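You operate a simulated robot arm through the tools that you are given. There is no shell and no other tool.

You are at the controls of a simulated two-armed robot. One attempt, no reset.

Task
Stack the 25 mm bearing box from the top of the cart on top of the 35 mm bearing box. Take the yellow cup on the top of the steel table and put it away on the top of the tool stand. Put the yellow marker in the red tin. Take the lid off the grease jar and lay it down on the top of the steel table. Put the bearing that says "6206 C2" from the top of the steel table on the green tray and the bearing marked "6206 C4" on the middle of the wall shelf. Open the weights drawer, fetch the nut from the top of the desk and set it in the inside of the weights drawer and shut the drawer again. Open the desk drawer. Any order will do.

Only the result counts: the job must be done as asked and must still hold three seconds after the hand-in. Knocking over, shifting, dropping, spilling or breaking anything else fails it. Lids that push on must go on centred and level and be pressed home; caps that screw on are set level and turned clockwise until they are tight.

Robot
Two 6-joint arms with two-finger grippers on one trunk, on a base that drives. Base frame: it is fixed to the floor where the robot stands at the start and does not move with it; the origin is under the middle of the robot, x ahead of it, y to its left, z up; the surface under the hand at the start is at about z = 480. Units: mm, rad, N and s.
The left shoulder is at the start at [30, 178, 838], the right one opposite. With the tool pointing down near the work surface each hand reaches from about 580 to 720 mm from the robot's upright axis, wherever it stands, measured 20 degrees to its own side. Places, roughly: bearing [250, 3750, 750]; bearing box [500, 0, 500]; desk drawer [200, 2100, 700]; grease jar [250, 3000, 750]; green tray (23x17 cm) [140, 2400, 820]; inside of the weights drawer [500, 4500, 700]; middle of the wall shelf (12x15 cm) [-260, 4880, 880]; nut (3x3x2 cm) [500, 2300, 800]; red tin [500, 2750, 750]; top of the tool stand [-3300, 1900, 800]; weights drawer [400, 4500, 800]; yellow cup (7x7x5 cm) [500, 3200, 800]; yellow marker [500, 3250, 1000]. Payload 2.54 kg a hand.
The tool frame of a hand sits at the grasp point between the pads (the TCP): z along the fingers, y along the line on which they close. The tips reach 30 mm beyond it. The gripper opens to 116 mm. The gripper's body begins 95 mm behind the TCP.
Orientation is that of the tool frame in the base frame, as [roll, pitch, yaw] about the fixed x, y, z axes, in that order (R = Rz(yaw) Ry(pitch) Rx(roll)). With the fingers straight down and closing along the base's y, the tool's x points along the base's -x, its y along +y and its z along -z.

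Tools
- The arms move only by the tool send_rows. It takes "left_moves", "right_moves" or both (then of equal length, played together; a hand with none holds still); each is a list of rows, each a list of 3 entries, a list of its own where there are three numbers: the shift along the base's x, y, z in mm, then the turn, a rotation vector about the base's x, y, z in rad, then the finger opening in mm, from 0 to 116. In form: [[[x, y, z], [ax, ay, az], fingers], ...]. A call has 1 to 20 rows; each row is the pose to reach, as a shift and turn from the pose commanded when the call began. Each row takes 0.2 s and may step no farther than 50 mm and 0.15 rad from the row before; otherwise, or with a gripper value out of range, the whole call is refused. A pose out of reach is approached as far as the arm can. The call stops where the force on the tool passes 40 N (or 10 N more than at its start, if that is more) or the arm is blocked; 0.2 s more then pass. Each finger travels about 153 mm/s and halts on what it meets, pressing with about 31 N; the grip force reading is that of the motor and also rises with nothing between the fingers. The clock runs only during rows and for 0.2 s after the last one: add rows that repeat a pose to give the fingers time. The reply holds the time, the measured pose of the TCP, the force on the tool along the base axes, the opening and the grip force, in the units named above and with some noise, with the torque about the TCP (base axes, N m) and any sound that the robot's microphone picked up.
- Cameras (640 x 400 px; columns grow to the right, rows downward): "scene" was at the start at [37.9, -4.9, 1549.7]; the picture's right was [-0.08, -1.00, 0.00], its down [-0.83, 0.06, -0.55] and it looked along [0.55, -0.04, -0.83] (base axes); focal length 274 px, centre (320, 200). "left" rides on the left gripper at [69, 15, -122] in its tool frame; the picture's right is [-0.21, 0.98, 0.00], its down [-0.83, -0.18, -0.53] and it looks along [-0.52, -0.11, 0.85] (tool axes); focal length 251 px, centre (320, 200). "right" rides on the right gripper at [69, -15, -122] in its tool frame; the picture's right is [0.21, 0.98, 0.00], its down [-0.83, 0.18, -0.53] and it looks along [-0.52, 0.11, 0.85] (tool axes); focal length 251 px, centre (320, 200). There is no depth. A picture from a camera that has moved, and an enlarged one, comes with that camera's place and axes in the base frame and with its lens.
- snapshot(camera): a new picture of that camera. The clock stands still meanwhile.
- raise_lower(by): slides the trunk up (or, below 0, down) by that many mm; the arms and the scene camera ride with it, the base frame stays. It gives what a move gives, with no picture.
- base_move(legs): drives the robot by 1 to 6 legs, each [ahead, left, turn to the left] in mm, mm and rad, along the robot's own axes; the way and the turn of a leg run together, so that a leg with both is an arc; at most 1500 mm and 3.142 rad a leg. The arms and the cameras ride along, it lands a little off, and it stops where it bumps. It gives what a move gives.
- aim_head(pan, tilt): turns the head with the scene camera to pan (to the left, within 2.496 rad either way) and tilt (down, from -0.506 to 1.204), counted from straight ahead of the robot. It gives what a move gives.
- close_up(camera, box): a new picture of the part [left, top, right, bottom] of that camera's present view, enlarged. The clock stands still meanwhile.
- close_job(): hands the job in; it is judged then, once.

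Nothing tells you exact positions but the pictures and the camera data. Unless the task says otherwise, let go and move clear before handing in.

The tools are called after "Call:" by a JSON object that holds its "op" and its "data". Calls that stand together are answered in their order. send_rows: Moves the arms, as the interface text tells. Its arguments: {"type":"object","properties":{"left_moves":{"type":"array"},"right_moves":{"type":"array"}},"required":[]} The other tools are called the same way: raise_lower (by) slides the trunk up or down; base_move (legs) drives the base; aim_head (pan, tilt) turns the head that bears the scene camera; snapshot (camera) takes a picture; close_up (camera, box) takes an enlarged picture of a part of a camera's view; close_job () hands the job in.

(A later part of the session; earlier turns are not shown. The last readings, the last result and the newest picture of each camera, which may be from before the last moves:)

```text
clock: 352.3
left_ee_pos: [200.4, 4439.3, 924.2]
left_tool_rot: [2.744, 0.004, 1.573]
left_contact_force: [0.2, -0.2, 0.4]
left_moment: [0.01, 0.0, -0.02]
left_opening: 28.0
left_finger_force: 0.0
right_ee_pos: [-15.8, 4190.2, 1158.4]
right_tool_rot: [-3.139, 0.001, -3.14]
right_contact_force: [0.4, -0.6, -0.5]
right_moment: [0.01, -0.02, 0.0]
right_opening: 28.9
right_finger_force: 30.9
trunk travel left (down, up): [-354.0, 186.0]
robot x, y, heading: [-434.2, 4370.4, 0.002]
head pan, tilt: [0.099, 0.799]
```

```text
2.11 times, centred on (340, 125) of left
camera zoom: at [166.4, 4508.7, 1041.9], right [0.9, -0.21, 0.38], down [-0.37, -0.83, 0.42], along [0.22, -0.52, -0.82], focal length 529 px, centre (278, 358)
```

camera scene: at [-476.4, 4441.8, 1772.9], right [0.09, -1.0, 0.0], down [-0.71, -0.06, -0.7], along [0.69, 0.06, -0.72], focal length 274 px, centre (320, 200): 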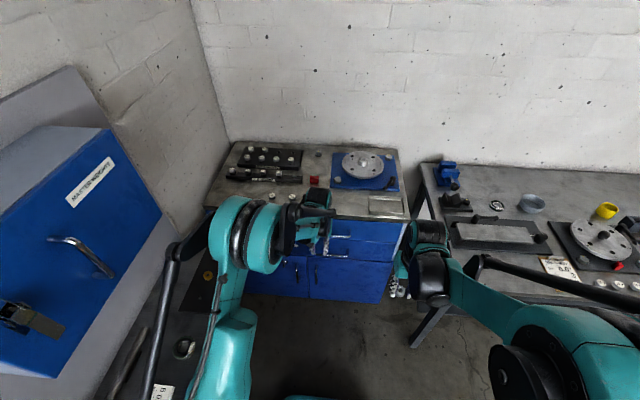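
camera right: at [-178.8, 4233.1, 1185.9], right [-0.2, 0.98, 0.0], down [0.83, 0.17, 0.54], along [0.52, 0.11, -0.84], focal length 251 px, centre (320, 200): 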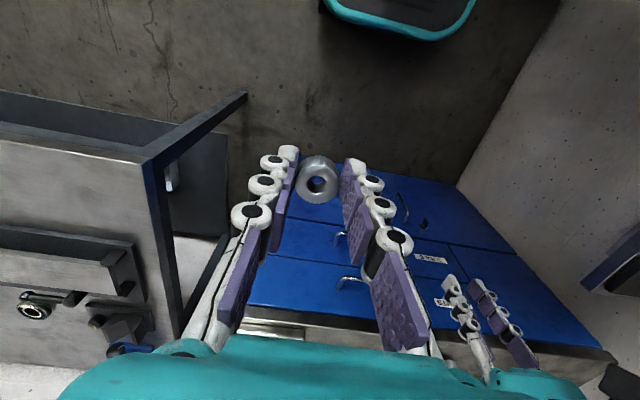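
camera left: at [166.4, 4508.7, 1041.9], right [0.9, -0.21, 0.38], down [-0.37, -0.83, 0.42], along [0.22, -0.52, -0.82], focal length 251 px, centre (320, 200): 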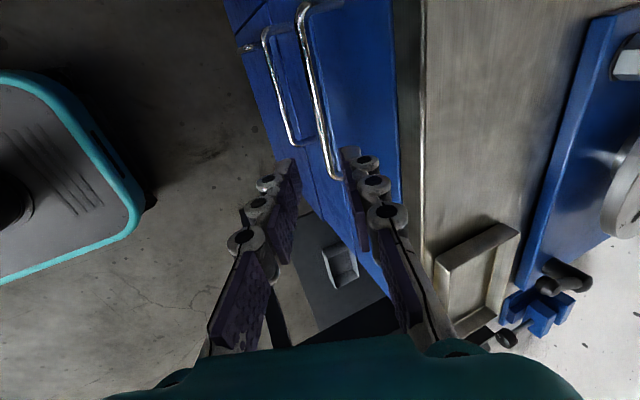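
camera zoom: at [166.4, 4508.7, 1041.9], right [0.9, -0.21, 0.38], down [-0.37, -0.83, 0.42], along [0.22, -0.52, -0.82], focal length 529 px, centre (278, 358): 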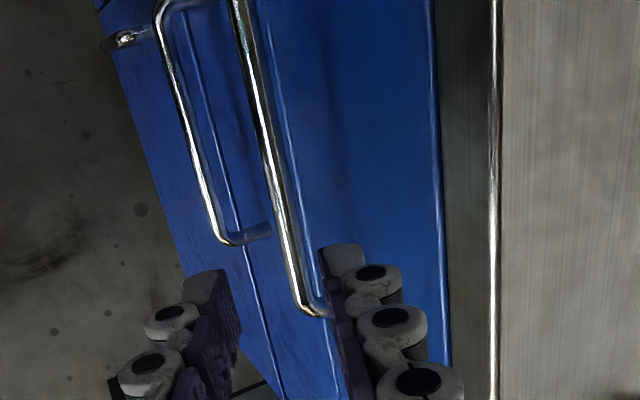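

The bar is about 5 mm off the tool axis; I correct for that and advance 75 mm.

Call:
{"op": "send_rows", "data": {"left_moves": [[[4.5, 0, 1.9], [0, 0, 0], 28], [[14, 0, -21], [0, 0, 0], 28], [[24, 0, -45], [0, 0, 0], 28], [[33.7, 0, -67.2], [0, 0, 0], 28], [[33.7, 0, -67.2], [0, 0, 0], 28]]}}

Call:
{"op": "snapshot", "data": {"camera": "left"}}

```text
clock: 353.5
left_ee_pos: [232.2, 4439.9, 856.9]
left_tool_rot: [2.743, 0.002, 1.572]
left_contact_force: [-0.6, 0.6, 0.2]
left_moment: [-0.05, -0.05, 0.02]
left_opening: 27.9
left_finger_force: 0.0
right_ee_pos: [-14.9, 4190.0, 1158.9]
right_tool_rot: [-3.14, 0.003, -3.141]
right_contact_force: [0.4, 0.6, -0.3]
right_moment: [-0.03, -0.02, 0.01]
right_opening: 28.7
right_finger_force: 30.9
trunk travel left (down, up): [-354.0, 186.0]
robot x, y, heading: [-435.0, 4374.4, 0.004]
head pan, tilt: [0.099, 0.799]
```

```text
taken
camera left: at [198.1, 4509.1, 975.0], right [0.9, -0.21, 0.38], down [-0.37, -0.83, 0.42], along [0.22, -0.52, -0.82], focal length 251 px, centre (320, 200)
```

left: 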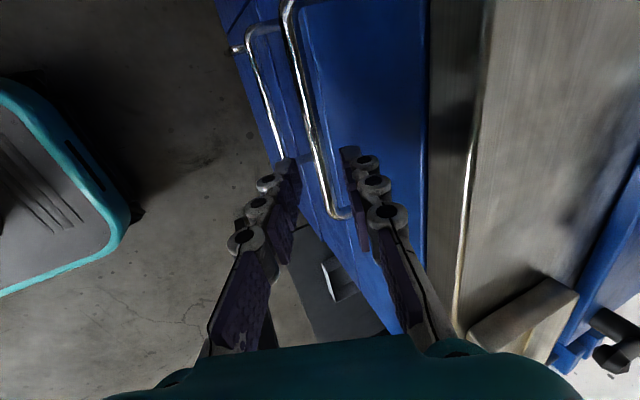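

Bar is centred between the fingers. Advance 47 mm and close.

Call:
{"op": "send_rows", "data": {"left_moves": [[[4.5, 0, -10.8], [0, 0, 0], 28], [[9, 0, -21.6], [0, 0, 0], 28], [[13.6, 0, -32.4], [0, 0, 0], 28], [[18.3, 0, -43.3], [0, 0, 0], 28], [[18.3, 0, -43.3], [0, 0, 0], 28]]}}

Call:
{"op": "snapshot", "data": {"camera": "left"}}

Call:
{"op": "send_rows", "data": {"left_moves": [[[0, 0, 0], [0, 0, 0], 15], [[0, 0, 0], [0, 0, 0], 4], [[0, 0, 0], [0, 0, 0], 4], [[0, 0, 0], [0, 0, 0], 4]]}}

```text
clock: 354.7
left_ee_pos: [252.8, 4439.1, 815.9]
left_tool_rot: [2.746, 0.004, 1.572]
left_contact_force: [-0.4, -0.4, -0.2]
left_moment: [-0.01, -0.01, -0.05]
left_opening: 28.1
left_finger_force: 0.1
right_ee_pos: [-14.4, 4190.9, 1159.2]
right_tool_rot: [-3.14, 0.002, 3.14]
right_contact_force: [-0.6, -0.4, -0.6]
right_moment: [0.02, 0.0, -0.01]
right_opening: 28.5
right_finger_force: 30.8
trunk travel left (down, up): [-354.0, 186.0]
robot x, y, heading: [-431.0, 4370.3, -0.001]
head pan, tilt: [0.099, 0.799]
```

```text
taken
camera left: at [218.0, 4509.4, 934.1], right [0.9, -0.21, 0.38], down [-0.37, -0.83, 0.42], along [0.22, -0.52, -0.82], focal length 251 px, centre (320, 200)
```

left: 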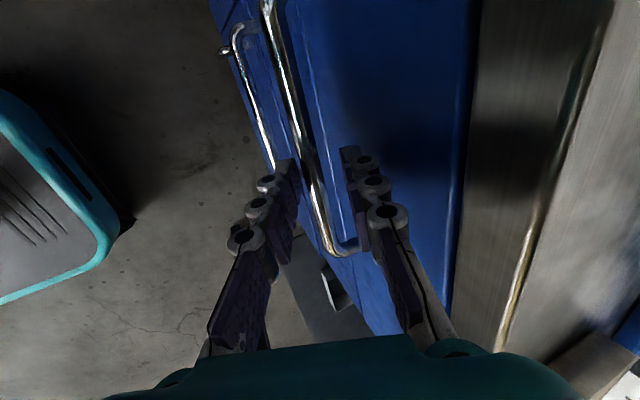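

```text
clock: 355.7
left_ee_pos: [251.6, 4439.7, 816.4]
left_tool_rot: [2.744, 0.003, 1.574]
left_contact_force: [-12.2, 0.8, -11.6]
left_moment: [-0.06, 0.25, 0.05]
left_opening: 15.4
left_finger_force: 9.2
right_ee_pos: [-16.5, 4189.8, 1159.1]
right_tool_rot: [-3.138, 0.001, 3.141]
right_contact_force: [-0.4, 0.4, -0.2]
right_moment: [-0.01, -0.01, -0.04]
right_opening: 28.7
right_finger_force: 30.8
trunk travel left (down, up): [-354.0, 186.0]
robot x, y, heading: [-436.8, 4371.9, 0.001]
head pan, tilt: [0.099, 0.799]
```

The bar is about 2 mm off-centre; I shift the hand slightly so both fingers seat.

Call:
{"op": "send_rows", "data": {"left_moves": [[[-1.5, 0, -0.6], [0, 0, 0], 4], [[-2.5, 0, -1], [0, 0, 0], 4], [[-2.5, 0, -1], [0, 0, 0], 4], [[-2.5, 0, -1], [0, 0, 0], 4]]}}

```text
clock: 356.7
left_ee_pos: [248.9, 4440.5, 815.2]
left_tool_rot: [2.746, 0.003, 1.573]
left_contact_force: [-9.8, 1.1, -7.8]
left_moment: [0.01, 0.13, 0.07]
left_opening: 12.3
left_finger_force: 5.9
right_ee_pos: [-16.2, 4189.8, 1157.9]
right_tool_rot: [-3.14, 0.002, 3.141]
right_contact_force: [0.7, -0.7, -1.1]
right_moment: [-0.02, 0.0, -0.04]
right_opening: 28.5
right_finger_force: 31.3
trunk travel left (down, up): [-354.0, 186.0]
robot x, y, heading: [-438.9, 4369.7, 0.004]
head pan, tilt: [0.099, 0.799]
```

Good enough; now a test pull of 20 mm.

Call:
{"op": "send_rows", "data": {"left_moves": [[[-5, 0, 0], [0, 0, 0], 4], [[-10, 0, 0], [0, 0, 0], 4], [[-15, 0, 0], [0, 0, 0], 4], [[-20, 0, 0], [0, 0, 0], 4], [[-20, 0, 0], [0, 0, 0], 4]]}}

Call:
{"op": "snapshot", "data": {"camera": "left"}}

```text
clock: 357.9
left_ee_pos: [227.8, 4440.1, 814.7]
left_tool_rot: [2.742, 0.003, 1.572]
left_contact_force: [1.2, 6.8, 25.6]
left_moment: [0.05, -0.21, 0.29]
left_opening: 11.2
left_finger_force: 38.3
right_ee_pos: [-17.3, 4191.1, 1159.5]
right_tool_rot: [-3.141, 0.003, -3.141]
right_contact_force: [-0.6, 0.1, -1.3]
right_moment: [0.0, 0.05, -0.01]
right_opening: 28.6
right_finger_force: 30.5
trunk travel left (down, up): [-354.0, 186.0]
robot x, y, heading: [-432.8, 4373.6, 0.007]
head pan, tilt: [0.099, 0.799]
```

```text
taken
camera left: at [194.1, 4509.1, 933.1], right [0.9, -0.21, 0.38], down [-0.37, -0.83, 0.42], along [0.22, -0.52, -0.82], focal length 251 px, centre (320, 200)
```

left: 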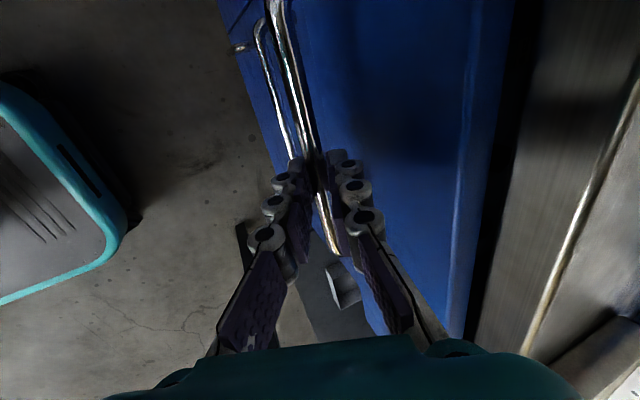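

The drawer moves. I relieve the vertical load a little and pull by driving back 180 mm.

Call:
{"op": "send_rows", "data": {"left_moves": [[[0, 0, 1], [0, 0, 0], 4], [[0, 0, 1.5], [0, 0, 0], 4]]}}

Call:
{"op": "base_move", "data": {"legs": [[-100, 0, 0]]}}

Call:
{"op": "base_move", "data": {"legs": [[-100, 0, 0]]}}

Call:
{"op": "snapshot", "data": {"camera": "scene"}}

Call:
{"op": "snapshot", "data": {"camera": "left"}}

```text
clock: 358.5
left_ee_pos: [228.3, 4439.6, 815.8]
left_tool_rot: [2.744, 0.005, 1.572]
left_contact_force: [-1.1, 9.2, 18.3]
left_moment: [0.35, -0.12, 0.37]
left_opening: 11.1
left_finger_force: 37.8
right_ee_pos: [-16.7, 4190.7, 1159.4]
right_tool_rot: [-3.139, 0.003, 3.141]
right_contact_force: [-0.1, -0.3, -1.7]
right_moment: [0.05, 0.02, 0.01]
right_opening: 28.3
right_finger_force: 30.7
trunk travel left (down, up): [-354.0, 186.0]
robot x, y, heading: [-434.3, 4374.7, -0.002]
head pan, tilt: [0.099, 0.799]
```

```text
clock: 359.6
left_ee_pos: [132.8, 4438.7, 814.0]
left_tool_rot: [2.745, 0.003, 1.57]
left_contact_force: [0.1, 3.0, -10.3]
left_moment: [-0.35, 0.02, 0.13]
left_opening: 10.9
left_finger_force: 38.4
right_ee_pos: [-112.2, 4190.0, 1159.2]
right_tool_rot: [-3.14, 0.002, 3.14]
right_contact_force: [-0.4, 0.6, -0.9]
right_moment: [-0.01, -0.06, 0.02]
right_opening: 28.5
right_finger_force: 31.3
trunk travel left (down, up): [-354.0, 186.0]
robot x, y, heading: [-533.3, 4375.5, 0.002]
head pan, tilt: [0.099, 0.799]
```

```text
clock: 360.8
left_ee_pos: [34.1, 4437.9, 813.5]
left_tool_rot: [2.746, 0.004, 1.573]
left_contact_force: [0.5, -1.7, -11.1]
left_moment: [-0.4, 0.02, 0.06]
left_opening: 10.6
left_finger_force: 37.9
right_ee_pos: [-210.7, 4189.7, 1158.7]
right_tool_rot: [-3.138, 0.002, -3.141]
right_contact_force: [-0.9, 0.2, -1.4]
right_moment: [-0.01, -0.03, 0.01]
right_opening: 28.6
right_finger_force: 30.7
trunk travel left (down, up): [-354.0, 186.0]
robot x, y, heading: [-626.9, 4370.9, 0.002]
head pan, tilt: [0.099, 0.799]
```

```text
taken
camera scene: at [-582.1, 4379.3, 1868.0], right [0.1, -0.99, 0.0], down [-0.71, -0.07, -0.7], along [0.69, 0.07, -0.72], focal length 274 px, centre (320, 200)
```

scene: 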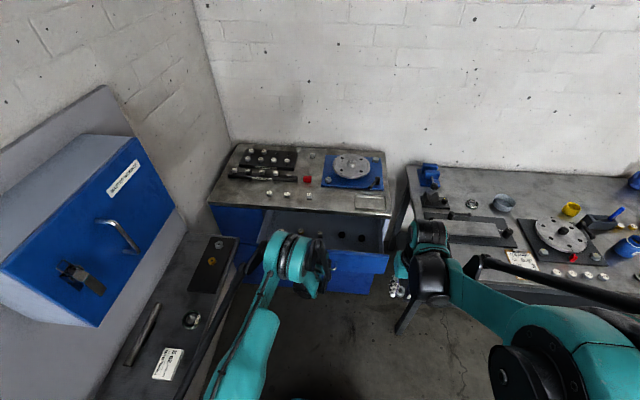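

```text
taken
camera left: at [0.8, 4507.8, 932.0], right [0.9, -0.21, 0.38], down [-0.37, -0.82, 0.43], along [0.22, -0.52, -0.82], focal length 251 px, centre (320, 200)
```

left: 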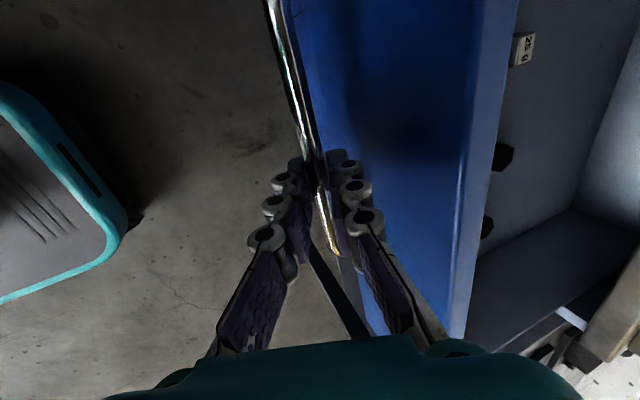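

The drawer is open about 220 mm. I zoom in to see free space inside.

Call:
{"op": "close_up", "data": {"camera": "scene", "box": [240, 170, 420, 300]}}

Call:
{"op": "close_up", "data": {"camera": "right", "box": [200, 120, 560, 345]}}

```text
3.08 times, centred on (330, 235) of scene
camera zoom: at [-582.1, 4379.3, 1868.0], right [0.1, -0.99, 0.0], down [-0.71, -0.07, -0.7], along [0.69, 0.07, -0.72], focal length 842 px, centre (289, 92)
```

zoom: 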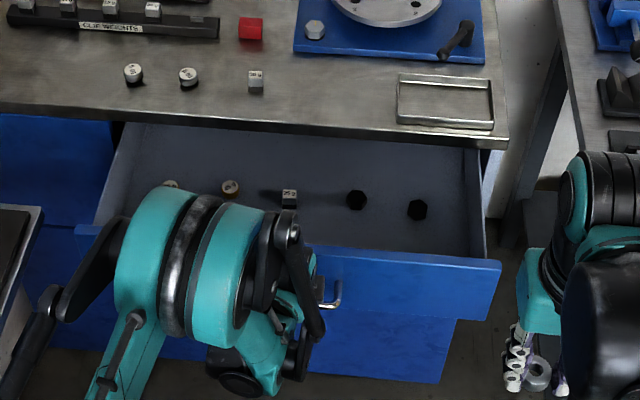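

```text
1.78 times, centred on (380, 232) of right
camera zoom: at [-281.7, 4174.5, 1281.0], right [-0.22, 0.98, 0.0], down [0.82, 0.18, 0.54], along [0.52, 0.11, -0.84], focal length 447 px, centre (213, 142)
```

zoom: 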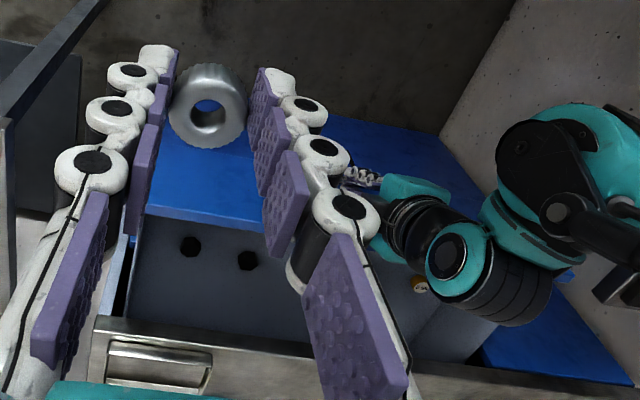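

The weights sit at x≈270; there's free floor in front of them (floor z≈703). I release the handle, back the left hand out and up.

Call:
{"op": "send_rows", "data": {"left_moves": [[[0, 0, 0], [0, 0, 0], 16], [[0, 0, 0], [0, 0, 0], 28], [[0, 0, 0], [0, 0, 0], 28], [[-8, 0, 19], [0, 0, 0], 28], [[-20, 0, 46], [0, 0, 0], 28], [[-35, 0, 83], [0, 0, 0], 28], [[-50, 0, 120], [0, 0, 0], 28], [[-60, 20, 160], [0, 0, 0], 28], [[-70, 40, 200], [0, 0, 0], 28], [[-80, 60, 240], [0, 0, 0], 28]]}}

Call:
{"op": "base_move", "data": {"legs": [[190, 0, 0]]}}

Call:
{"op": "snapshot", "data": {"camera": "right"}}

Call:
{"op": "snapshot", "data": {"camera": "scene"}}

```text
clock: 363.0
left_ee_pos: [-45.8, 4499.1, 1056.2]
left_tool_rot: [2.746, 0.007, 1.572]
left_contact_force: [-0.7, -0.4, 0.7]
left_moment: [-0.02, 0.0, 0.0]
left_opening: 28.0
left_finger_force: 0.1
right_ee_pos: [-211.2, 4190.8, 1159.7]
right_tool_rot: [-3.14, 0.003, -3.141]
right_contact_force: [-0.4, -0.2, -0.3]
right_moment: [0.0, 0.02, -0.02]
right_opening: 28.6
right_finger_force: 31.2
trunk travel left (down, up): [-354.0, 186.0]
robot x, y, heading: [-631.5, 4371.5, -0.002]
head pan, tilt: [0.099, 0.799]
```

```text
clock: 364.5
left_ee_pos: [143.6, 4500.1, 1054.5]
left_tool_rot: [2.744, 0.002, 1.575]
left_contact_force: [0.2, 0.2, -0.1]
left_moment: [0.0, 0.01, -0.02]
left_opening: 27.8
left_finger_force: 0.2
right_ee_pos: [-21.2, 4192.4, 1158.8]
right_tool_rot: [-3.14, 0.003, -3.137]
right_contact_force: [0.4, 0.4, 0.0]
right_moment: [-0.03, 0.06, 0.0]
right_opening: 28.7
right_finger_force: 31.4
trunk travel left (down, up): [-354.0, 186.0]
robot x, y, heading: [-441.0, 4370.3, 0.004]
head pan, tilt: [0.099, 0.799]
```

```text
taken
camera right: at [-92.2, 4175.9, 1280.7], right [-0.22, 0.98, 0.0], down [0.82, 0.18, 0.53], along [0.52, 0.11, -0.85], focal length 251 px, centre (320, 200)
```

right: 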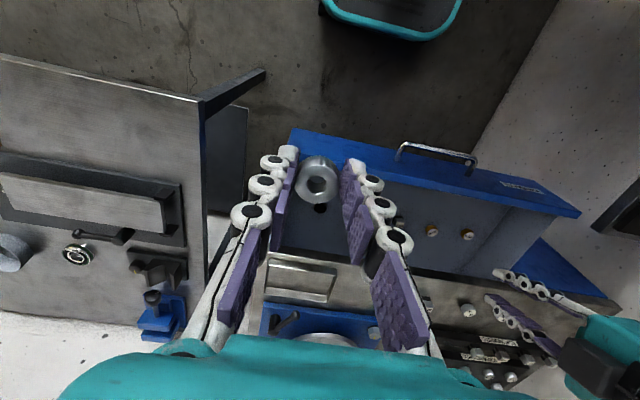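

```text
taken
camera scene: at [-392.6, 4379.9, 1867.9], right [0.1, -0.99, 0.0], down [-0.71, -0.07, -0.7], along [0.69, 0.07, -0.72], focal length 274 px, centre (320, 200)
```

scene: 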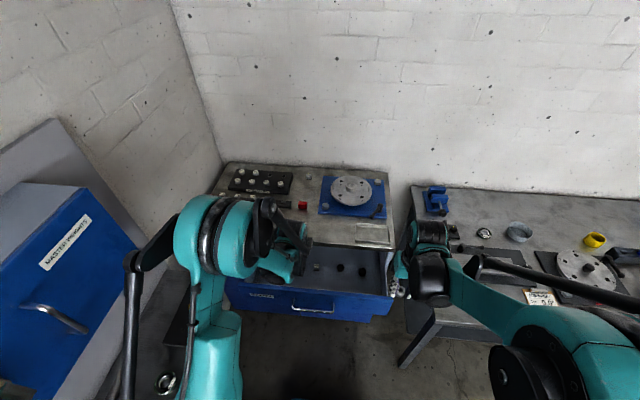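

Lower the trunk a little and bring the nut over the drawer's free floor.

Call:
{"op": "raise_lower", "data": {"by": -60}}

Call:
{"op": "send_rows", "data": {"right_moves": [[[35, 15, -10], [0, 0, 0], 15], [[70, 30, -20], [0, 0, 0], 15], [[105, 45, -35], [0, 0, 0], 15], [[140, 60, -55], [0, 0, 0], 15], [[175, 75, -80], [0, 0, 0], 15], [[205, 90, -110], [0, 0, 0], 15], [[218, 98, -140], [0, 0, 0], 15], [[218, 98, -150], [0, 0, 0], 15], [[218, 98, -150], [0, 0, 0], 15]]}}

Call:
{"op": "snapshot", "data": {"camera": "right"}}

Call:
{"op": "close_up", "data": {"camera": "scene", "box": [260, 180, 440, 330]}}

```text
clock: 365.5
left_ee_pos: [144.1, 4501.2, 995.7]
left_tool_rot: [2.744, 0.004, 1.573]
left_contact_force: [-0.3, -0.1, 0.7]
left_moment: [-0.01, 0.02, 0.02]
left_opening: 28.1
left_finger_force: 0.1
right_ee_pos: [-22.3, 4190.7, 1098.3]
right_tool_rot: [-3.14, 0.002, -3.138]
right_contact_force: [-0.2, 0.2, -0.3]
right_moment: [0.0, 0.03, -0.02]
right_opening: 28.9
right_finger_force: 30.7
trunk travel left (down, up): [-294.0, 246.0]
robot x, y, heading: [-442.9, 4370.5, 0.002]
head pan, tilt: [0.099, 0.799]
```

```text
clock: 367.5
left_ee_pos: [144.0, 4501.5, 995.9]
left_tool_rot: [2.745, 0.003, 1.574]
left_contact_force: [0.4, -0.7, 0.7]
left_moment: [0.01, -0.01, 0.01]
left_opening: 27.9
left_finger_force: 0.1
right_ee_pos: [195.1, 4290.0, 949.2]
right_tool_rot: [-3.14, 0.003, -3.138]
right_contact_force: [0.0, 0.7, -0.4]
right_moment: [0.0, 0.0, -0.02]
right_opening: 28.5
right_finger_force: 31.4
trunk travel left (down, up): [-294.0, 246.0]
robot x, y, heading: [-439.8, 4371.5, 0.008]
head pan, tilt: [0.099, 0.799]
```

```text
taken
camera right: at [123.9, 4274.5, 1071.9], right [-0.22, 0.98, 0.0], down [0.82, 0.18, 0.54], along [0.52, 0.11, -0.84], focal length 251 px, centre (320, 200)
```

right: 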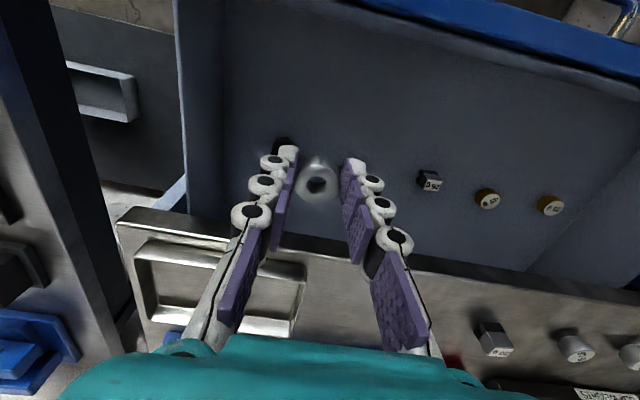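

```text
2.67 times, centred on (350, 255) of scene
camera zoom: at [-393.4, 4380.1, 1808.0], right [0.1, -0.99, 0.0], down [-0.71, -0.07, -0.7], along [0.69, 0.07, -0.72], focal length 730 px, centre (240, 53)
```

zoom: 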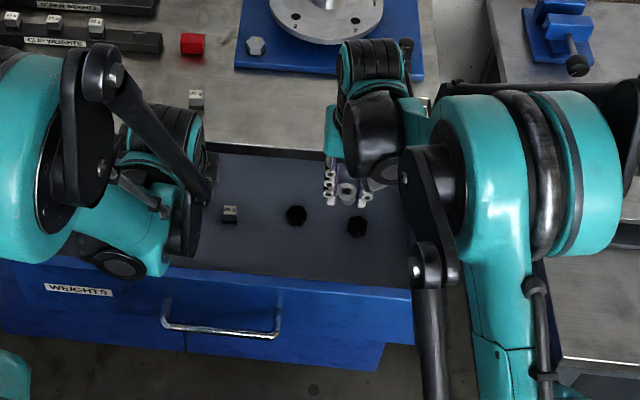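

Floor beneath is clear. I lower the nut into the drawer.

Call:
{"op": "send_rows", "data": {"right_moves": [[[0, 0, -45], [0, 0, 0], 15], [[0, 0, -90], [0, 0, 0], 15], [[0, 0, -135], [0, 0, 0], 15], [[0, 0, -175], [0, 0, 0], 15], [[0, 0, -190], [0, 0, 0], 15], [[0, 0, -200], [0, 0, 0], 15], [[0, 0, -200], [0, 0, 0], 15]]}}

Call:
{"op": "snapshot", "data": {"camera": "right"}}

```text
clock: 368.7
left_ee_pos: [143.0, 4500.1, 996.3]
left_tool_rot: [2.746, 0.003, 1.573]
left_contact_force: [0.5, 0.9, 0.8]
left_moment: [-0.03, 0.02, 0.0]
left_opening: 28.1
left_finger_force: 0.0
right_ee_pos: [198.1, 4288.7, 767.2]
right_tool_rot: [-3.14, 0.003, -3.138]
right_contact_force: [-0.4, 1.0, 29.5]
right_moment: [0.22, 0.09, 0.05]
right_opening: 28.6
right_finger_force: 30.5
right hand out of reach, approached as far as the arm can: row 6
trunk travel left (down, up): [-294.0, 246.0]
robot x, y, heading: [-440.7, 4370.7, 0.006]
head pan, tilt: [0.099, 0.799]
stopped in row 6 (right hand): the force on the tool passed its limit at 102 N (the readings are from after the stop); the commanded pose is now the measured one
```

```text
taken
camera right: at [125.6, 4272.8, 888.8], right [-0.22, 0.98, 0.0], down [0.82, 0.19, 0.54], along [0.52, 0.11, -0.84], focal length 251 px, centre (320, 200)
```

right: 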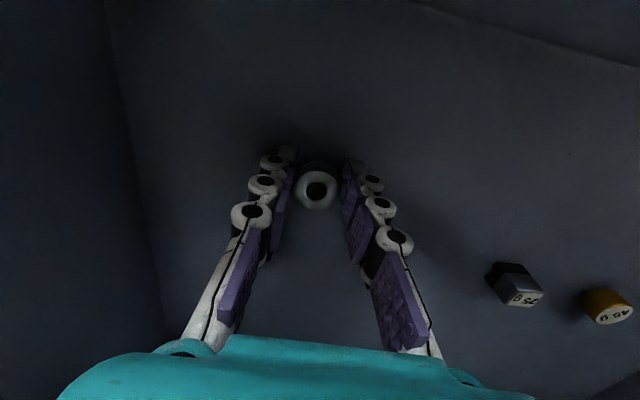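

The drawer floor came earlier than expected (z≈735). I ease off, release the nut and rise.

Call:
{"op": "send_rows", "data": {"right_moves": [[[0, 0, 1], [0, 0, 0], 15], [[0, 0, 1], [0, 0, 0], 34], [[0, 0, 1], [0, 0, 0], 50], [[0, 0, 1], [0, 0, 0], 50]]}}

Call:
{"op": "snapshot", "data": {"camera": "right"}}

Call:
{"op": "send_rows", "data": {"right_moves": [[[0, 0, 25], [0, 0, 0], 50], [[0, 0, 70], [0, 0, 0], 50], [[0, 0, 115], [0, 0, 0], 50], [[0, 0, 160], [0, 0, 0], 50], [[0, 0, 205], [0, 0, 0], 50], [[-40, -15, 235], [0, 0, 0], 50], [[-80, -30, 260], [0, 0, 0], 50], [[-120, -45, 285], [0, 0, 0], 50], [[-160, -60, 310], [0, 0, 0], 50], [[-200, -75, 330], [0, 0, 0], 50]]}}

Call:
{"op": "snapshot", "data": {"camera": "right"}}

Call:
{"op": "snapshot", "data": {"camera": "scene"}}

```text
clock: 369.7
left_ee_pos: [144.0, 4501.6, 996.6]
left_tool_rot: [2.745, 0.003, 1.575]
left_contact_force: [-0.2, 0.0, -0.1]
left_moment: [-0.01, -0.01, 0.0]
left_opening: 28.1
left_finger_force: 0.2
right_ee_pos: [198.1, 4288.1, 765.1]
right_tool_rot: [-3.14, 0.002, -3.139]
right_contact_force: [-1.0, -0.1, 3.0]
right_moment: [0.04, 0.08, -0.01]
right_opening: 51.1
right_finger_force: 0.1
trunk travel left (down, up): [-294.0, 246.0]
robot x, y, heading: [-443.7, 4372.2, 0.005]
head pan, tilt: [0.099, 0.799]
```

```text
taken
camera right: at [126.1, 4272.8, 887.4], right [-0.22, 0.98, 0.0], down [0.82, 0.18, 0.54], along [0.52, 0.11, -0.84], focal length 251 px, centre (320, 200)
```

right: 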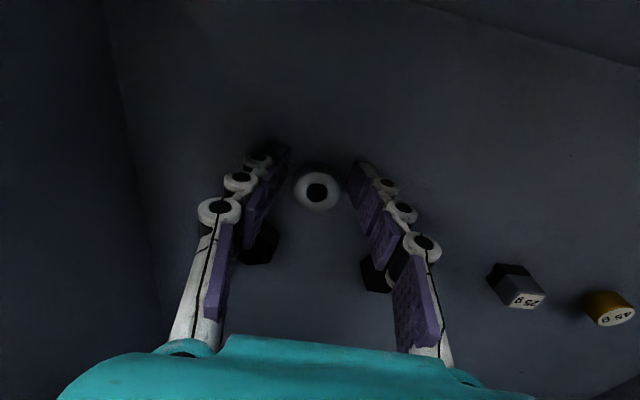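

```text
refused: row 6 steps farther than a row can; nothing moved
```

```text
taken
camera right: at [126.1, 4272.8, 887.4], right [-0.22, 0.98, 0.0], down [0.82, 0.18, 0.54], along [0.52, 0.11, -0.84], focal length 251 px, centre (320, 200)
```

right: 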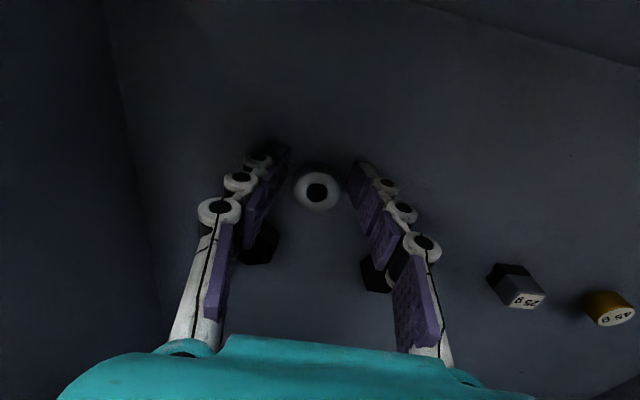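

```text
taken
camera scene: at [-393.7, 4380.0, 1807.9], right [0.1, -0.99, 0.0], down [-0.71, -0.07, -0.7], along [0.69, 0.07, -0.72], focal length 274 px, centre (320, 200)
```

scene: 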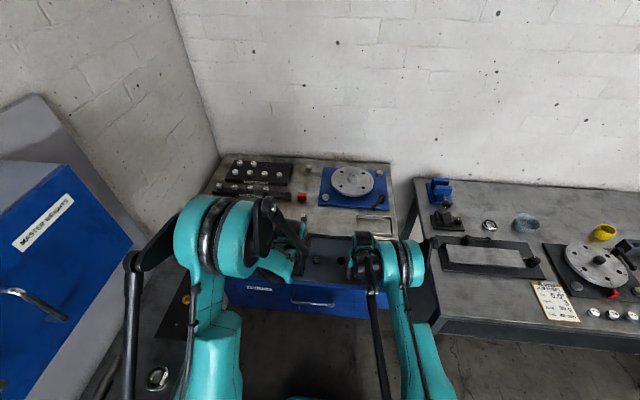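

The nut rests on the drawer floor. I lift the right hand straight out (smaller steps).

Call:
{"op": "send_rows", "data": {"right_moves": [[[0, 0, 25], [0, 0, 0], 50], [[0, 0, 65], [0, 0, 0], 50], [[0, 0, 105], [0, 0, 0], 50], [[0, 0, 145], [0, 0, 0], 50], [[0, 0, 185], [0, 0, 0], 50], [[-25, -10, 220], [0, 0, 0], 50], [[-60, -25, 245], [0, 0, 0], 50], [[-95, -40, 270], [0, 0, 0], 50], [[-130, -55, 295], [0, 0, 0], 50], [[-165, -70, 315], [0, 0, 0], 50], [[-200, -85, 330], [0, 0, 0], 50]]}}

Call:
{"op": "snapshot", "data": {"camera": "right"}}

Call:
{"op": "close_up", "data": {"camera": "scene", "box": [220, 180, 440, 330]}}

```text
clock: 372.1
left_ee_pos: [142.1, 4500.5, 997.2]
left_tool_rot: [2.744, 0.003, 1.573]
left_contact_force: [-1.1, -0.2, 0.3]
left_moment: [-0.01, -0.03, -0.01]
left_opening: 28.0
left_finger_force: 0.0
right_ee_pos: [-7.1, 4203.8, 1098.2]
right_tool_rot: [-3.14, 0.004, -3.139]
right_contact_force: [-0.5, -0.1, 0.2]
right_moment: [0.0, -0.04, 0.01]
right_opening: 49.9
right_finger_force: 0.0
trunk travel left (down, up): [-294.0, 246.0]
robot x, y, heading: [-438.6, 4372.1, 0.009]
head pan, tilt: [0.099, 0.799]
```

```text
taken
camera right: at [-77.8, 4187.5, 1219.0], right [-0.22, 0.98, 0.0], down [0.82, 0.19, 0.54], along [0.52, 0.11, -0.84], focal length 251 px, centre (320, 200)
```

right: 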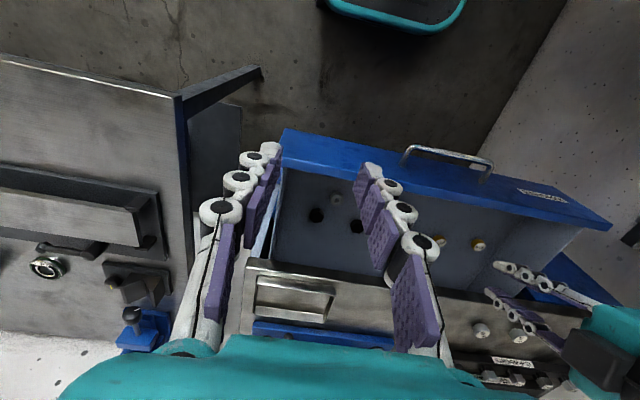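

```text
2.67 times, centred on (330, 255) of scene
camera zoom: at [-396.2, 4379.5, 1808.0], right [0.1, -0.99, 0.0], down [-0.71, -0.07, -0.7], along [0.69, 0.07, -0.72], focal length 730 px, centre (293, 53)
```

zoom: 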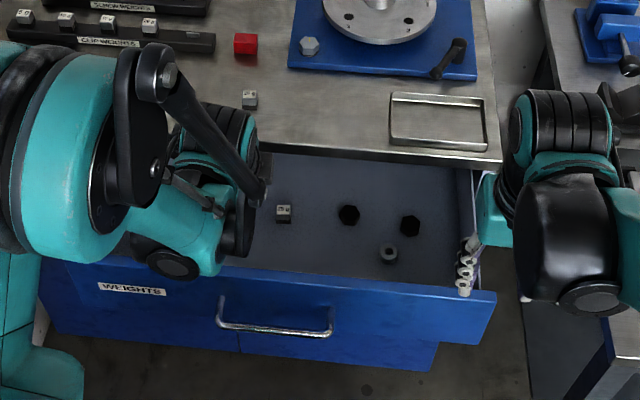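

The nut lies in the drawer. Now to close it: I drive back, raise the trunk again and re-approach the handle (bar now near x≈40).

Call:
{"op": "base_move", "data": {"legs": [[-190, 0, 0]]}}

Call:
{"op": "raise_lower", "data": {"by": 60}}

Call:
{"op": "send_rows", "data": {"left_moves": [[[10, -15, -30], [0, 0, 0], 28], [[20, -30, -60], [0, 0, 0], 28], [[30, -45, -95], [0, 0, 0], 28], [[40, -58, -130], [0, 0, 0], 28], [[40, -58, -145], [0, 0, 0], 28], [[40, -58, -145], [0, 0, 0], 28]]}}

Call:
{"op": "snapshot", "data": {"camera": "left"}}

```text
clock: 373.6
left_ee_pos: [-39.5, 4498.6, 995.6]
left_tool_rot: [2.744, 0.003, 1.57]
left_contact_force: [-0.8, 1.3, 0.7]
left_moment: [0.01, -0.03, 0.0]
left_opening: 28.1
left_finger_force: 0.0
right_ee_pos: [-188.7, 4201.1, 1096.8]
right_tool_rot: [-3.139, 0.002, 3.141]
right_contact_force: [0.1, -0.4, 0.5]
right_moment: [0.03, -0.05, 0.0]
right_opening: 50.0
right_finger_force: 0.0
trunk travel left (down, up): [-294.0, 246.0]
robot x, y, heading: [-625.2, 4370.1, -0.002]
head pan, tilt: [0.099, 0.799]
```

```text
clock: 374.6
left_ee_pos: [-38.6, 4499.0, 1055.9]
left_tool_rot: [2.746, 0.003, 1.571]
left_contact_force: [0.0, 0.3, 0.9]
left_moment: [0.03, 0.02, 0.0]
left_opening: 28.0
left_finger_force: 0.0
right_ee_pos: [-188.2, 4203.3, 1156.2]
right_tool_rot: [-3.141, 0.0, 3.14]
right_contact_force: [0.7, 0.3, -0.7]
right_moment: [0.02, 0.01, 0.0]
right_opening: 50.0
right_finger_force: 0.0
trunk travel left (down, up): [-354.0, 186.0]
robot x, y, heading: [-623.6, 4369.5, 0.003]
head pan, tilt: [0.099, 0.799]
```

```text
clock: 376.0
left_ee_pos: [-1.1, 4438.7, 912.0]
left_tool_rot: [2.747, 0.005, 1.571]
left_contact_force: [-0.2, -0.6, -0.2]
left_moment: [-0.01, -0.03, 0.02]
left_opening: 28.3
left_finger_force: 0.1
right_ee_pos: [-188.3, 4201.1, 1156.1]
right_tool_rot: [-3.139, 0.001, 3.141]
right_contact_force: [0.4, -0.2, 0.2]
right_moment: [-0.01, 0.01, 0.02]
right_opening: 50.0
right_finger_force: 0.1
trunk travel left (down, up): [-354.0, 186.0]
robot x, y, heading: [-627.9, 4370.6, -0.003]
head pan, tilt: [0.099, 0.799]
```

```text
taken
camera left: at [-33.6, 4508.6, 1030.1], right [0.9, -0.21, 0.38], down [-0.37, -0.82, 0.43], along [0.22, -0.52, -0.82], focal length 251 px, centre (320, 200)
```

left: 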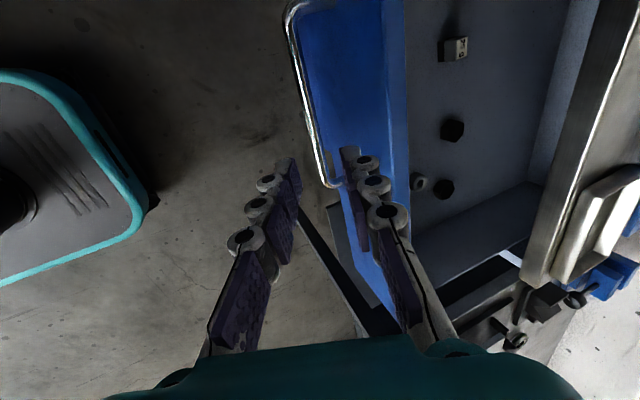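

Same picture as before; I correct about 7 mm sideways and advance in two stages.

Call:
{"op": "send_rows", "data": {"left_moves": [[[-7, 0, -2.9], [0, 0, 0], 28], [[2, 0, -24], [0, 0, 0], 28], [[12, 0, -48], [0, 0, 0], 28], [[22, 0, -71.5], [0, 0, 0], 28], [[22, 0, -71.5], [0, 0, 0], 28]]}}

Call:
{"op": "snapshot", "data": {"camera": "left"}}

```text
clock: 377.2
left_ee_pos: [23.4, 4439.9, 839.7]
left_tool_rot: [2.746, 0.004, 1.569]
left_contact_force: [0.7, -0.3, 0.4]
left_moment: [-0.01, -0.03, 0.0]
left_opening: 27.9
left_finger_force: 0.0
right_ee_pos: [-188.7, 4201.3, 1156.3]
right_tool_rot: [-3.141, 0.004, 3.141]
right_contact_force: [-0.9, 0.3, 0.7]
right_moment: [-0.01, -0.01, 0.01]
right_opening: 50.2
right_finger_force: 0.0
trunk travel left (down, up): [-354.0, 186.0]
robot x, y, heading: [-627.0, 4369.7, 0.002]
head pan, tilt: [0.099, 0.799]
```

```text
taken
camera left: at [-10.5, 4509.8, 957.2], right [0.9, -0.21, 0.38], down [-0.37, -0.82, 0.43], along [0.22, -0.52, -0.82], focal length 251 px, centre (320, 200)
```

left: 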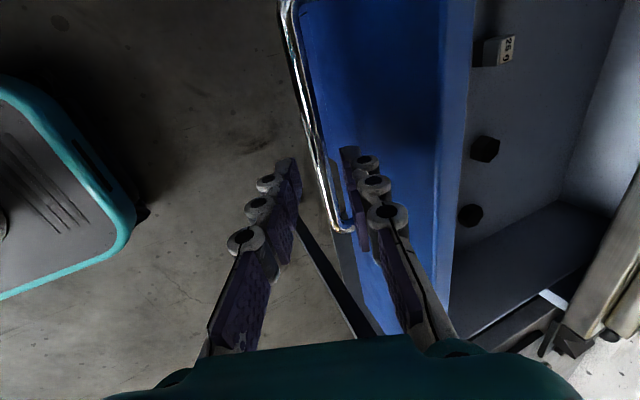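

Call:
{"op": "send_rows", "data": {"left_moves": [[[5, 0, -12], [0, 0, 0], 28], [[10.5, 0, -25.5], [0, 0, 0], 28], [[10.5, 0, -25.5], [0, 0, 0], 16], [[10.5, 0, -25.5], [0, 0, 0], 4], [[10.5, 0, -25.5], [0, 0, 0], 4], [[10.5, 0, -25.5], [0, 0, 0], 4]]}}

Call:
{"op": "snapshot", "data": {"camera": "left"}}

```text
clock: 378.6
left_ee_pos: [34.2, 4440.7, 812.6]
left_tool_rot: [2.746, 0.002, 1.571]
left_contact_force: [-0.2, -0.2, 0.8]
left_moment: [-0.22, 0.02, 0.16]
left_opening: 10.9
left_finger_force: 37.8
right_ee_pos: [-187.7, 4200.6, 1155.8]
right_tool_rot: [-3.139, 0.003, -3.14]
right_contact_force: [-0.1, -0.1, 0.9]
right_moment: [-0.04, -0.02, 0.03]
right_opening: 50.1
right_finger_force: 0.0
trunk travel left (down, up): [-354.0, 186.0]
robot x, y, heading: [-626.2, 4368.0, 0.001]
head pan, tilt: [0.099, 0.799]
```

```text
taken
camera left: at [0.2, 4509.6, 931.1], right [0.9, -0.21, 0.38], down [-0.37, -0.82, 0.43], along [0.22, -0.52, -0.82], focal length 251 px, centre (320, 200)
```

left: 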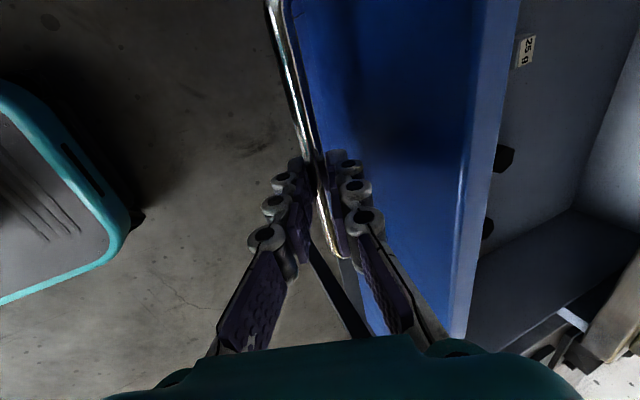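

Gripped well. I push the drawer in by driving forward 165 mm, then finish with the arm.

Call:
{"op": "base_move", "data": {"legs": [[165, 0, 0]]}}

Call:
{"op": "send_rows", "data": {"left_moves": [[[8, 0, 0], [0, 0, 0], 4], [[16, 0, 0], [0, 0, 0], 4], [[24, 0, 0], [0, 0, 0], 4], [[32, 0, 0], [0, 0, 0], 4], [[40, 0, 0], [0, 0, 0], 4], [[44, 0, 0], [0, 0, 0], 4], [[48, 0, 0], [0, 0, 0], 4], [[52, 0, 0], [0, 0, 0], 4], [[56, 0, 0], [0, 0, 0], 4]]}}

Call:
{"op": "snapshot", "data": {"camera": "left"}}

```text
clock: 380.1
left_ee_pos: [200.0, 4439.8, 813.7]
left_tool_rot: [2.744, 0.004, 1.572]
left_contact_force: [0.1, -1.8, 12.2]
left_moment: [-0.13, -0.05, 0.17]
left_opening: 10.7
left_finger_force: 37.4
right_ee_pos: [-22.8, 4201.2, 1157.0]
right_tool_rot: [-3.139, 0.002, -3.141]
right_contact_force: [-0.1, -0.8, 0.6]
right_moment: [-0.02, 0.0, -0.01]
right_opening: 49.9
right_finger_force: 0.1
trunk travel left (down, up): [-354.0, 186.0]
robot x, y, heading: [-458.8, 4378.3, 0.007]
head pan, tilt: [0.099, 0.799]
```

```text
clock: 382.0
left_ee_pos: [245.5, 4443.7, 821.6]
left_tool_rot: [2.755, 0.003, 1.572]
left_contact_force: [0.7, -2.1, -13.1]
left_moment: [0.33, 0.08, 0.36]
left_opening: 11.2
left_finger_force: 38.0
left hand out of reach, approached as far as the arm can: row 4, 5, 6, 7, 8, 9
right_ee_pos: [-20.7, 4202.5, 1156.3]
right_tool_rot: [-3.14, 0.002, 3.141]
right_contact_force: [-0.1, -0.4, 0.6]
right_moment: [0.01, 0.03, 0.01]
right_opening: 50.0
right_finger_force: 0.1
trunk travel left (down, up): [-354.0, 186.0]
robot x, y, heading: [-462.7, 4369.9, 0.006]
head pan, tilt: [0.099, 0.799]
stopped in row 9 (left hand): the force on the tool passed its limit at 41 N (the readings are from after the stop); the commanded pose is now the measured one
```

```text
taken
camera left: at [213.4, 4512.0, 940.3], right [0.9, -0.21, 0.37], down [-0.37, -0.82, 0.43], along [0.21, -0.52, -0.82], focal length 251 px, centre (320, 200)
```

left: 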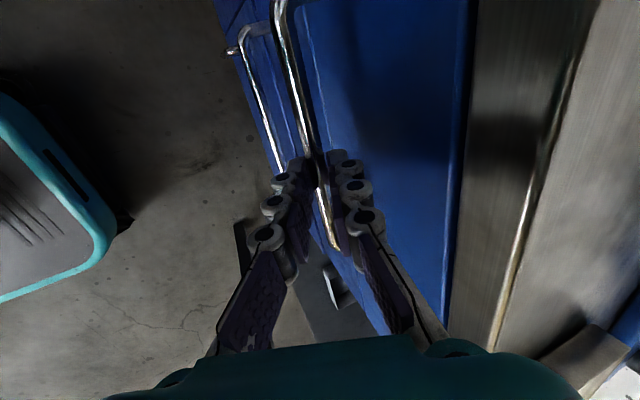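

Nearly closed; the arm is at its far reach limit. I release, retreat, move the base 45 mm closer, and will finish the push with the arm.

Call:
{"op": "send_rows", "data": {"left_moves": [[[0, 0, 0], [0, 0, 0], 16], [[0, 0, 0], [0, 0, 0], 28], [[0, 0, 0], [0, 0, 0], 28], [[-8, 0, 19], [0, 0, 0], 28], [[-20, 0, 46], [0, 0, 0], 28], [[-35, 0, 83], [0, 0, 0], 28], [[-45, 0, 110], [0, 0, 0], 28], [[-45, 0, 110], [0, 0, 0], 10]]}}

Call:
{"op": "base_move", "data": {"legs": [[45, 0, 0]]}}

Call:
{"op": "snapshot", "data": {"camera": "left"}}

Call:
{"op": "close_up", "data": {"camera": "scene", "box": [220, 180, 440, 330]}}

Call:
{"op": "close_up", "data": {"camera": "right", "box": [240, 150, 620, 380]}}

```text
clock: 383.8
left_ee_pos: [200.5, 4443.6, 930.8]
left_tool_rot: [2.751, 0.003, 1.571]
left_contact_force: [0.1, 0.8, -0.3]
left_moment: [0.0, 0.02, 0.0]
left_opening: 9.9
left_finger_force: 0.1
right_ee_pos: [-21.8, 4201.0, 1155.9]
right_tool_rot: [-3.14, 0.002, -3.14]
right_contact_force: [-0.6, -0.7, -0.3]
right_moment: [-0.01, -0.01, 0.03]
right_opening: 50.0
right_finger_force: 0.0
trunk travel left (down, up): [-354.0, 186.0]
robot x, y, heading: [-458.1, 4371.7, 0.003]
head pan, tilt: [0.099, 0.799]
```

```text
clock: 384.7
left_ee_pos: [245.7, 4443.8, 931.3]
left_tool_rot: [2.751, 0.005, 1.572]
left_contact_force: [0.2, -0.6, -0.2]
left_moment: [0.0, 0.0, -0.02]
left_opening: 10.0
left_finger_force: 0.0
right_ee_pos: [22.4, 4201.8, 1156.3]
right_tool_rot: [-3.141, 0.002, 3.141]
right_contact_force: [0.5, -0.4, 0.4]
right_moment: [-0.02, 0.01, -0.01]
right_opening: 49.7
right_finger_force: 0.2
trunk travel left (down, up): [-354.0, 186.0]
robot x, y, heading: [-411.2, 4370.4, 0.002]
head pan, tilt: [0.099, 0.799]
```

```text
taken
camera left: at [212.5, 4512.7, 1049.5], right [0.9, -0.21, 0.37], down [-0.37, -0.82, 0.43], along [0.22, -0.52, -0.82], focal length 251 px, centre (320, 200)
```

left: 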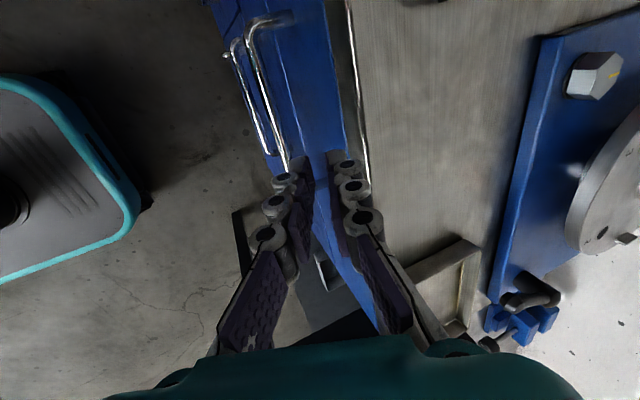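

```text
2.67 times, centred on (330, 255) of scene
camera zoom: at [-365.3, 4379.4, 1867.9], right [0.1, -0.99, 0.0], down [-0.71, -0.07, -0.7], along [0.69, 0.07, -0.72], focal length 730 px, centre (293, 53)
```

zoom: 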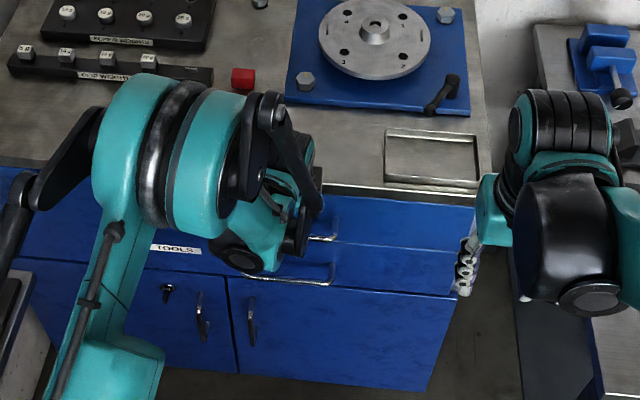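

```text
1.68 times, centred on (430, 265) of right
camera zoom: at [-48.2, 4186.5, 1278.0], right [-0.21, 0.98, 0.0], down [0.82, 0.18, 0.53], along [0.52, 0.11, -0.84], focal length 424 px, centre (135, 90)
```

zoom: 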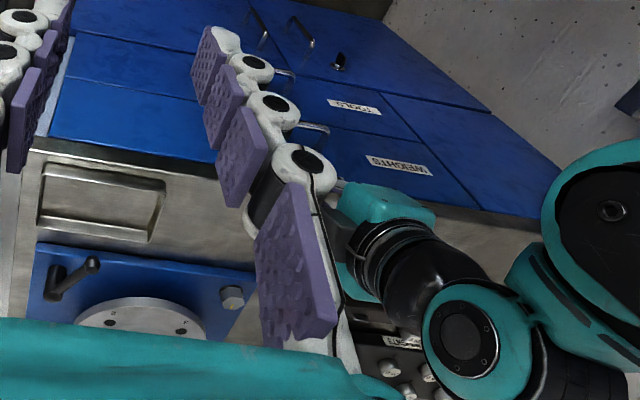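

To make sure it's fully shut, I press the bar from outside with closed fingers, force-limited.

Call:
{"op": "send_rows", "data": {"left_moves": [[[-20, 0, -20], [0, 0, 0], 8], [[-42, 0, -55], [0, 0, 0], 4], [[-42, 0, -95], [0, 0, 0], 4], [[-42, 0, -123], [0, 0, 0], 4], [[-42, 0, -123], [0, 0, 0], 4]]}}

Call:
{"op": "send_rows", "data": {"left_moves": [[[5, 0, 0], [0, 0, 0], 4], [[10, 0, 0], [0, 0, 0], 4], [[14, 0, 0], [0, 0, 0], 4], [[18, 0, 0], [0, 0, 0], 4], [[22, 0, 0], [0, 0, 0], 4], [[25, 0, 0], [0, 0, 0], 4], [[28, 0, 0], [0, 0, 0], 4], [[31, 0, 0], [0, 0, 0], 4], [[34, 0, 0], [0, 0, 0], 4], [[37, 0, 0], [0, 0, 0], 4], [[40, 0, 0], [0, 0, 0], 4]]}}

Call:
{"op": "snapshot", "data": {"camera": "left"}}

```text
clock: 385.9
left_ee_pos: [222.4, 4439.8, 810.5]
left_tool_rot: [2.753, 0.003, 1.57]
left_contact_force: [-0.1, -0.2, 0.0]
left_moment: [0.0, 0.01, -0.02]
left_opening: 4.0
left_finger_force: 0.0
left hand out of reach, approached as far as the arm can: row 2, 3, 4, 5
right_ee_pos: [23.0, 4202.3, 1156.5]
right_tool_rot: [-3.14, 0.002, 3.141]
right_contact_force: [0.2, 0.6, -0.1]
right_moment: [-0.02, 0.04, 0.02]
right_opening: 50.0
right_finger_force: 0.1
trunk travel left (down, up): [-354.0, 186.0]
robot x, y, heading: [-415.4, 4369.8, 0.004]
head pan, tilt: [0.099, 0.799]
```

```text
clock: 387.2
left_ee_pos: [235.6, 4439.4, 810.2]
left_tool_rot: [2.759, 0.006, 1.569]
left_contact_force: [-20.1, 0.3, 10.2]
left_moment: [0.02, 0.08, 0.05]
left_opening: 18.5
left_finger_force: 7.6
right_ee_pos: [19.4, 4201.3, 1156.0]
right_tool_rot: [-3.14, 0.006, -3.141]
right_contact_force: [0.2, 0.2, 0.3]
right_moment: [-0.02, -0.01, -0.03]
right_opening: 50.1
right_finger_force: 0.0
trunk travel left (down, up): [-354.0, 186.0]
robot x, y, heading: [-417.6, 4373.6, -0.003]
head pan, tilt: [0.099, 0.799]
stopped in row 6 (left hand): the force on the tool passed its limit at 47 N (the readings are from after the stop); the commanded pose is now the measured one
```

```text
taken
camera left: at [205.0, 4509.5, 928.9], right [0.91, -0.21, 0.37], down [-0.37, -0.82, 0.43], along [0.21, -0.53, -0.82], focal length 251 px, centre (320, 200)
```

left: 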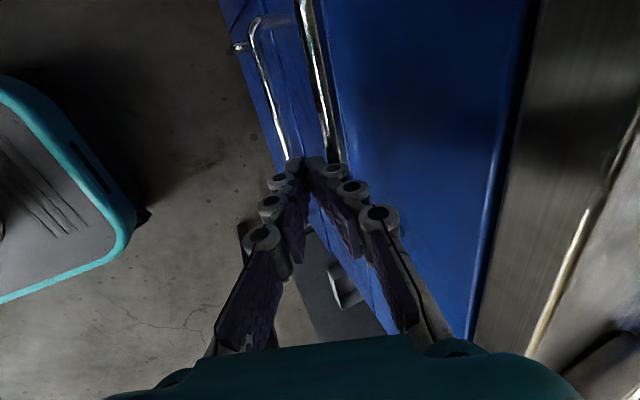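

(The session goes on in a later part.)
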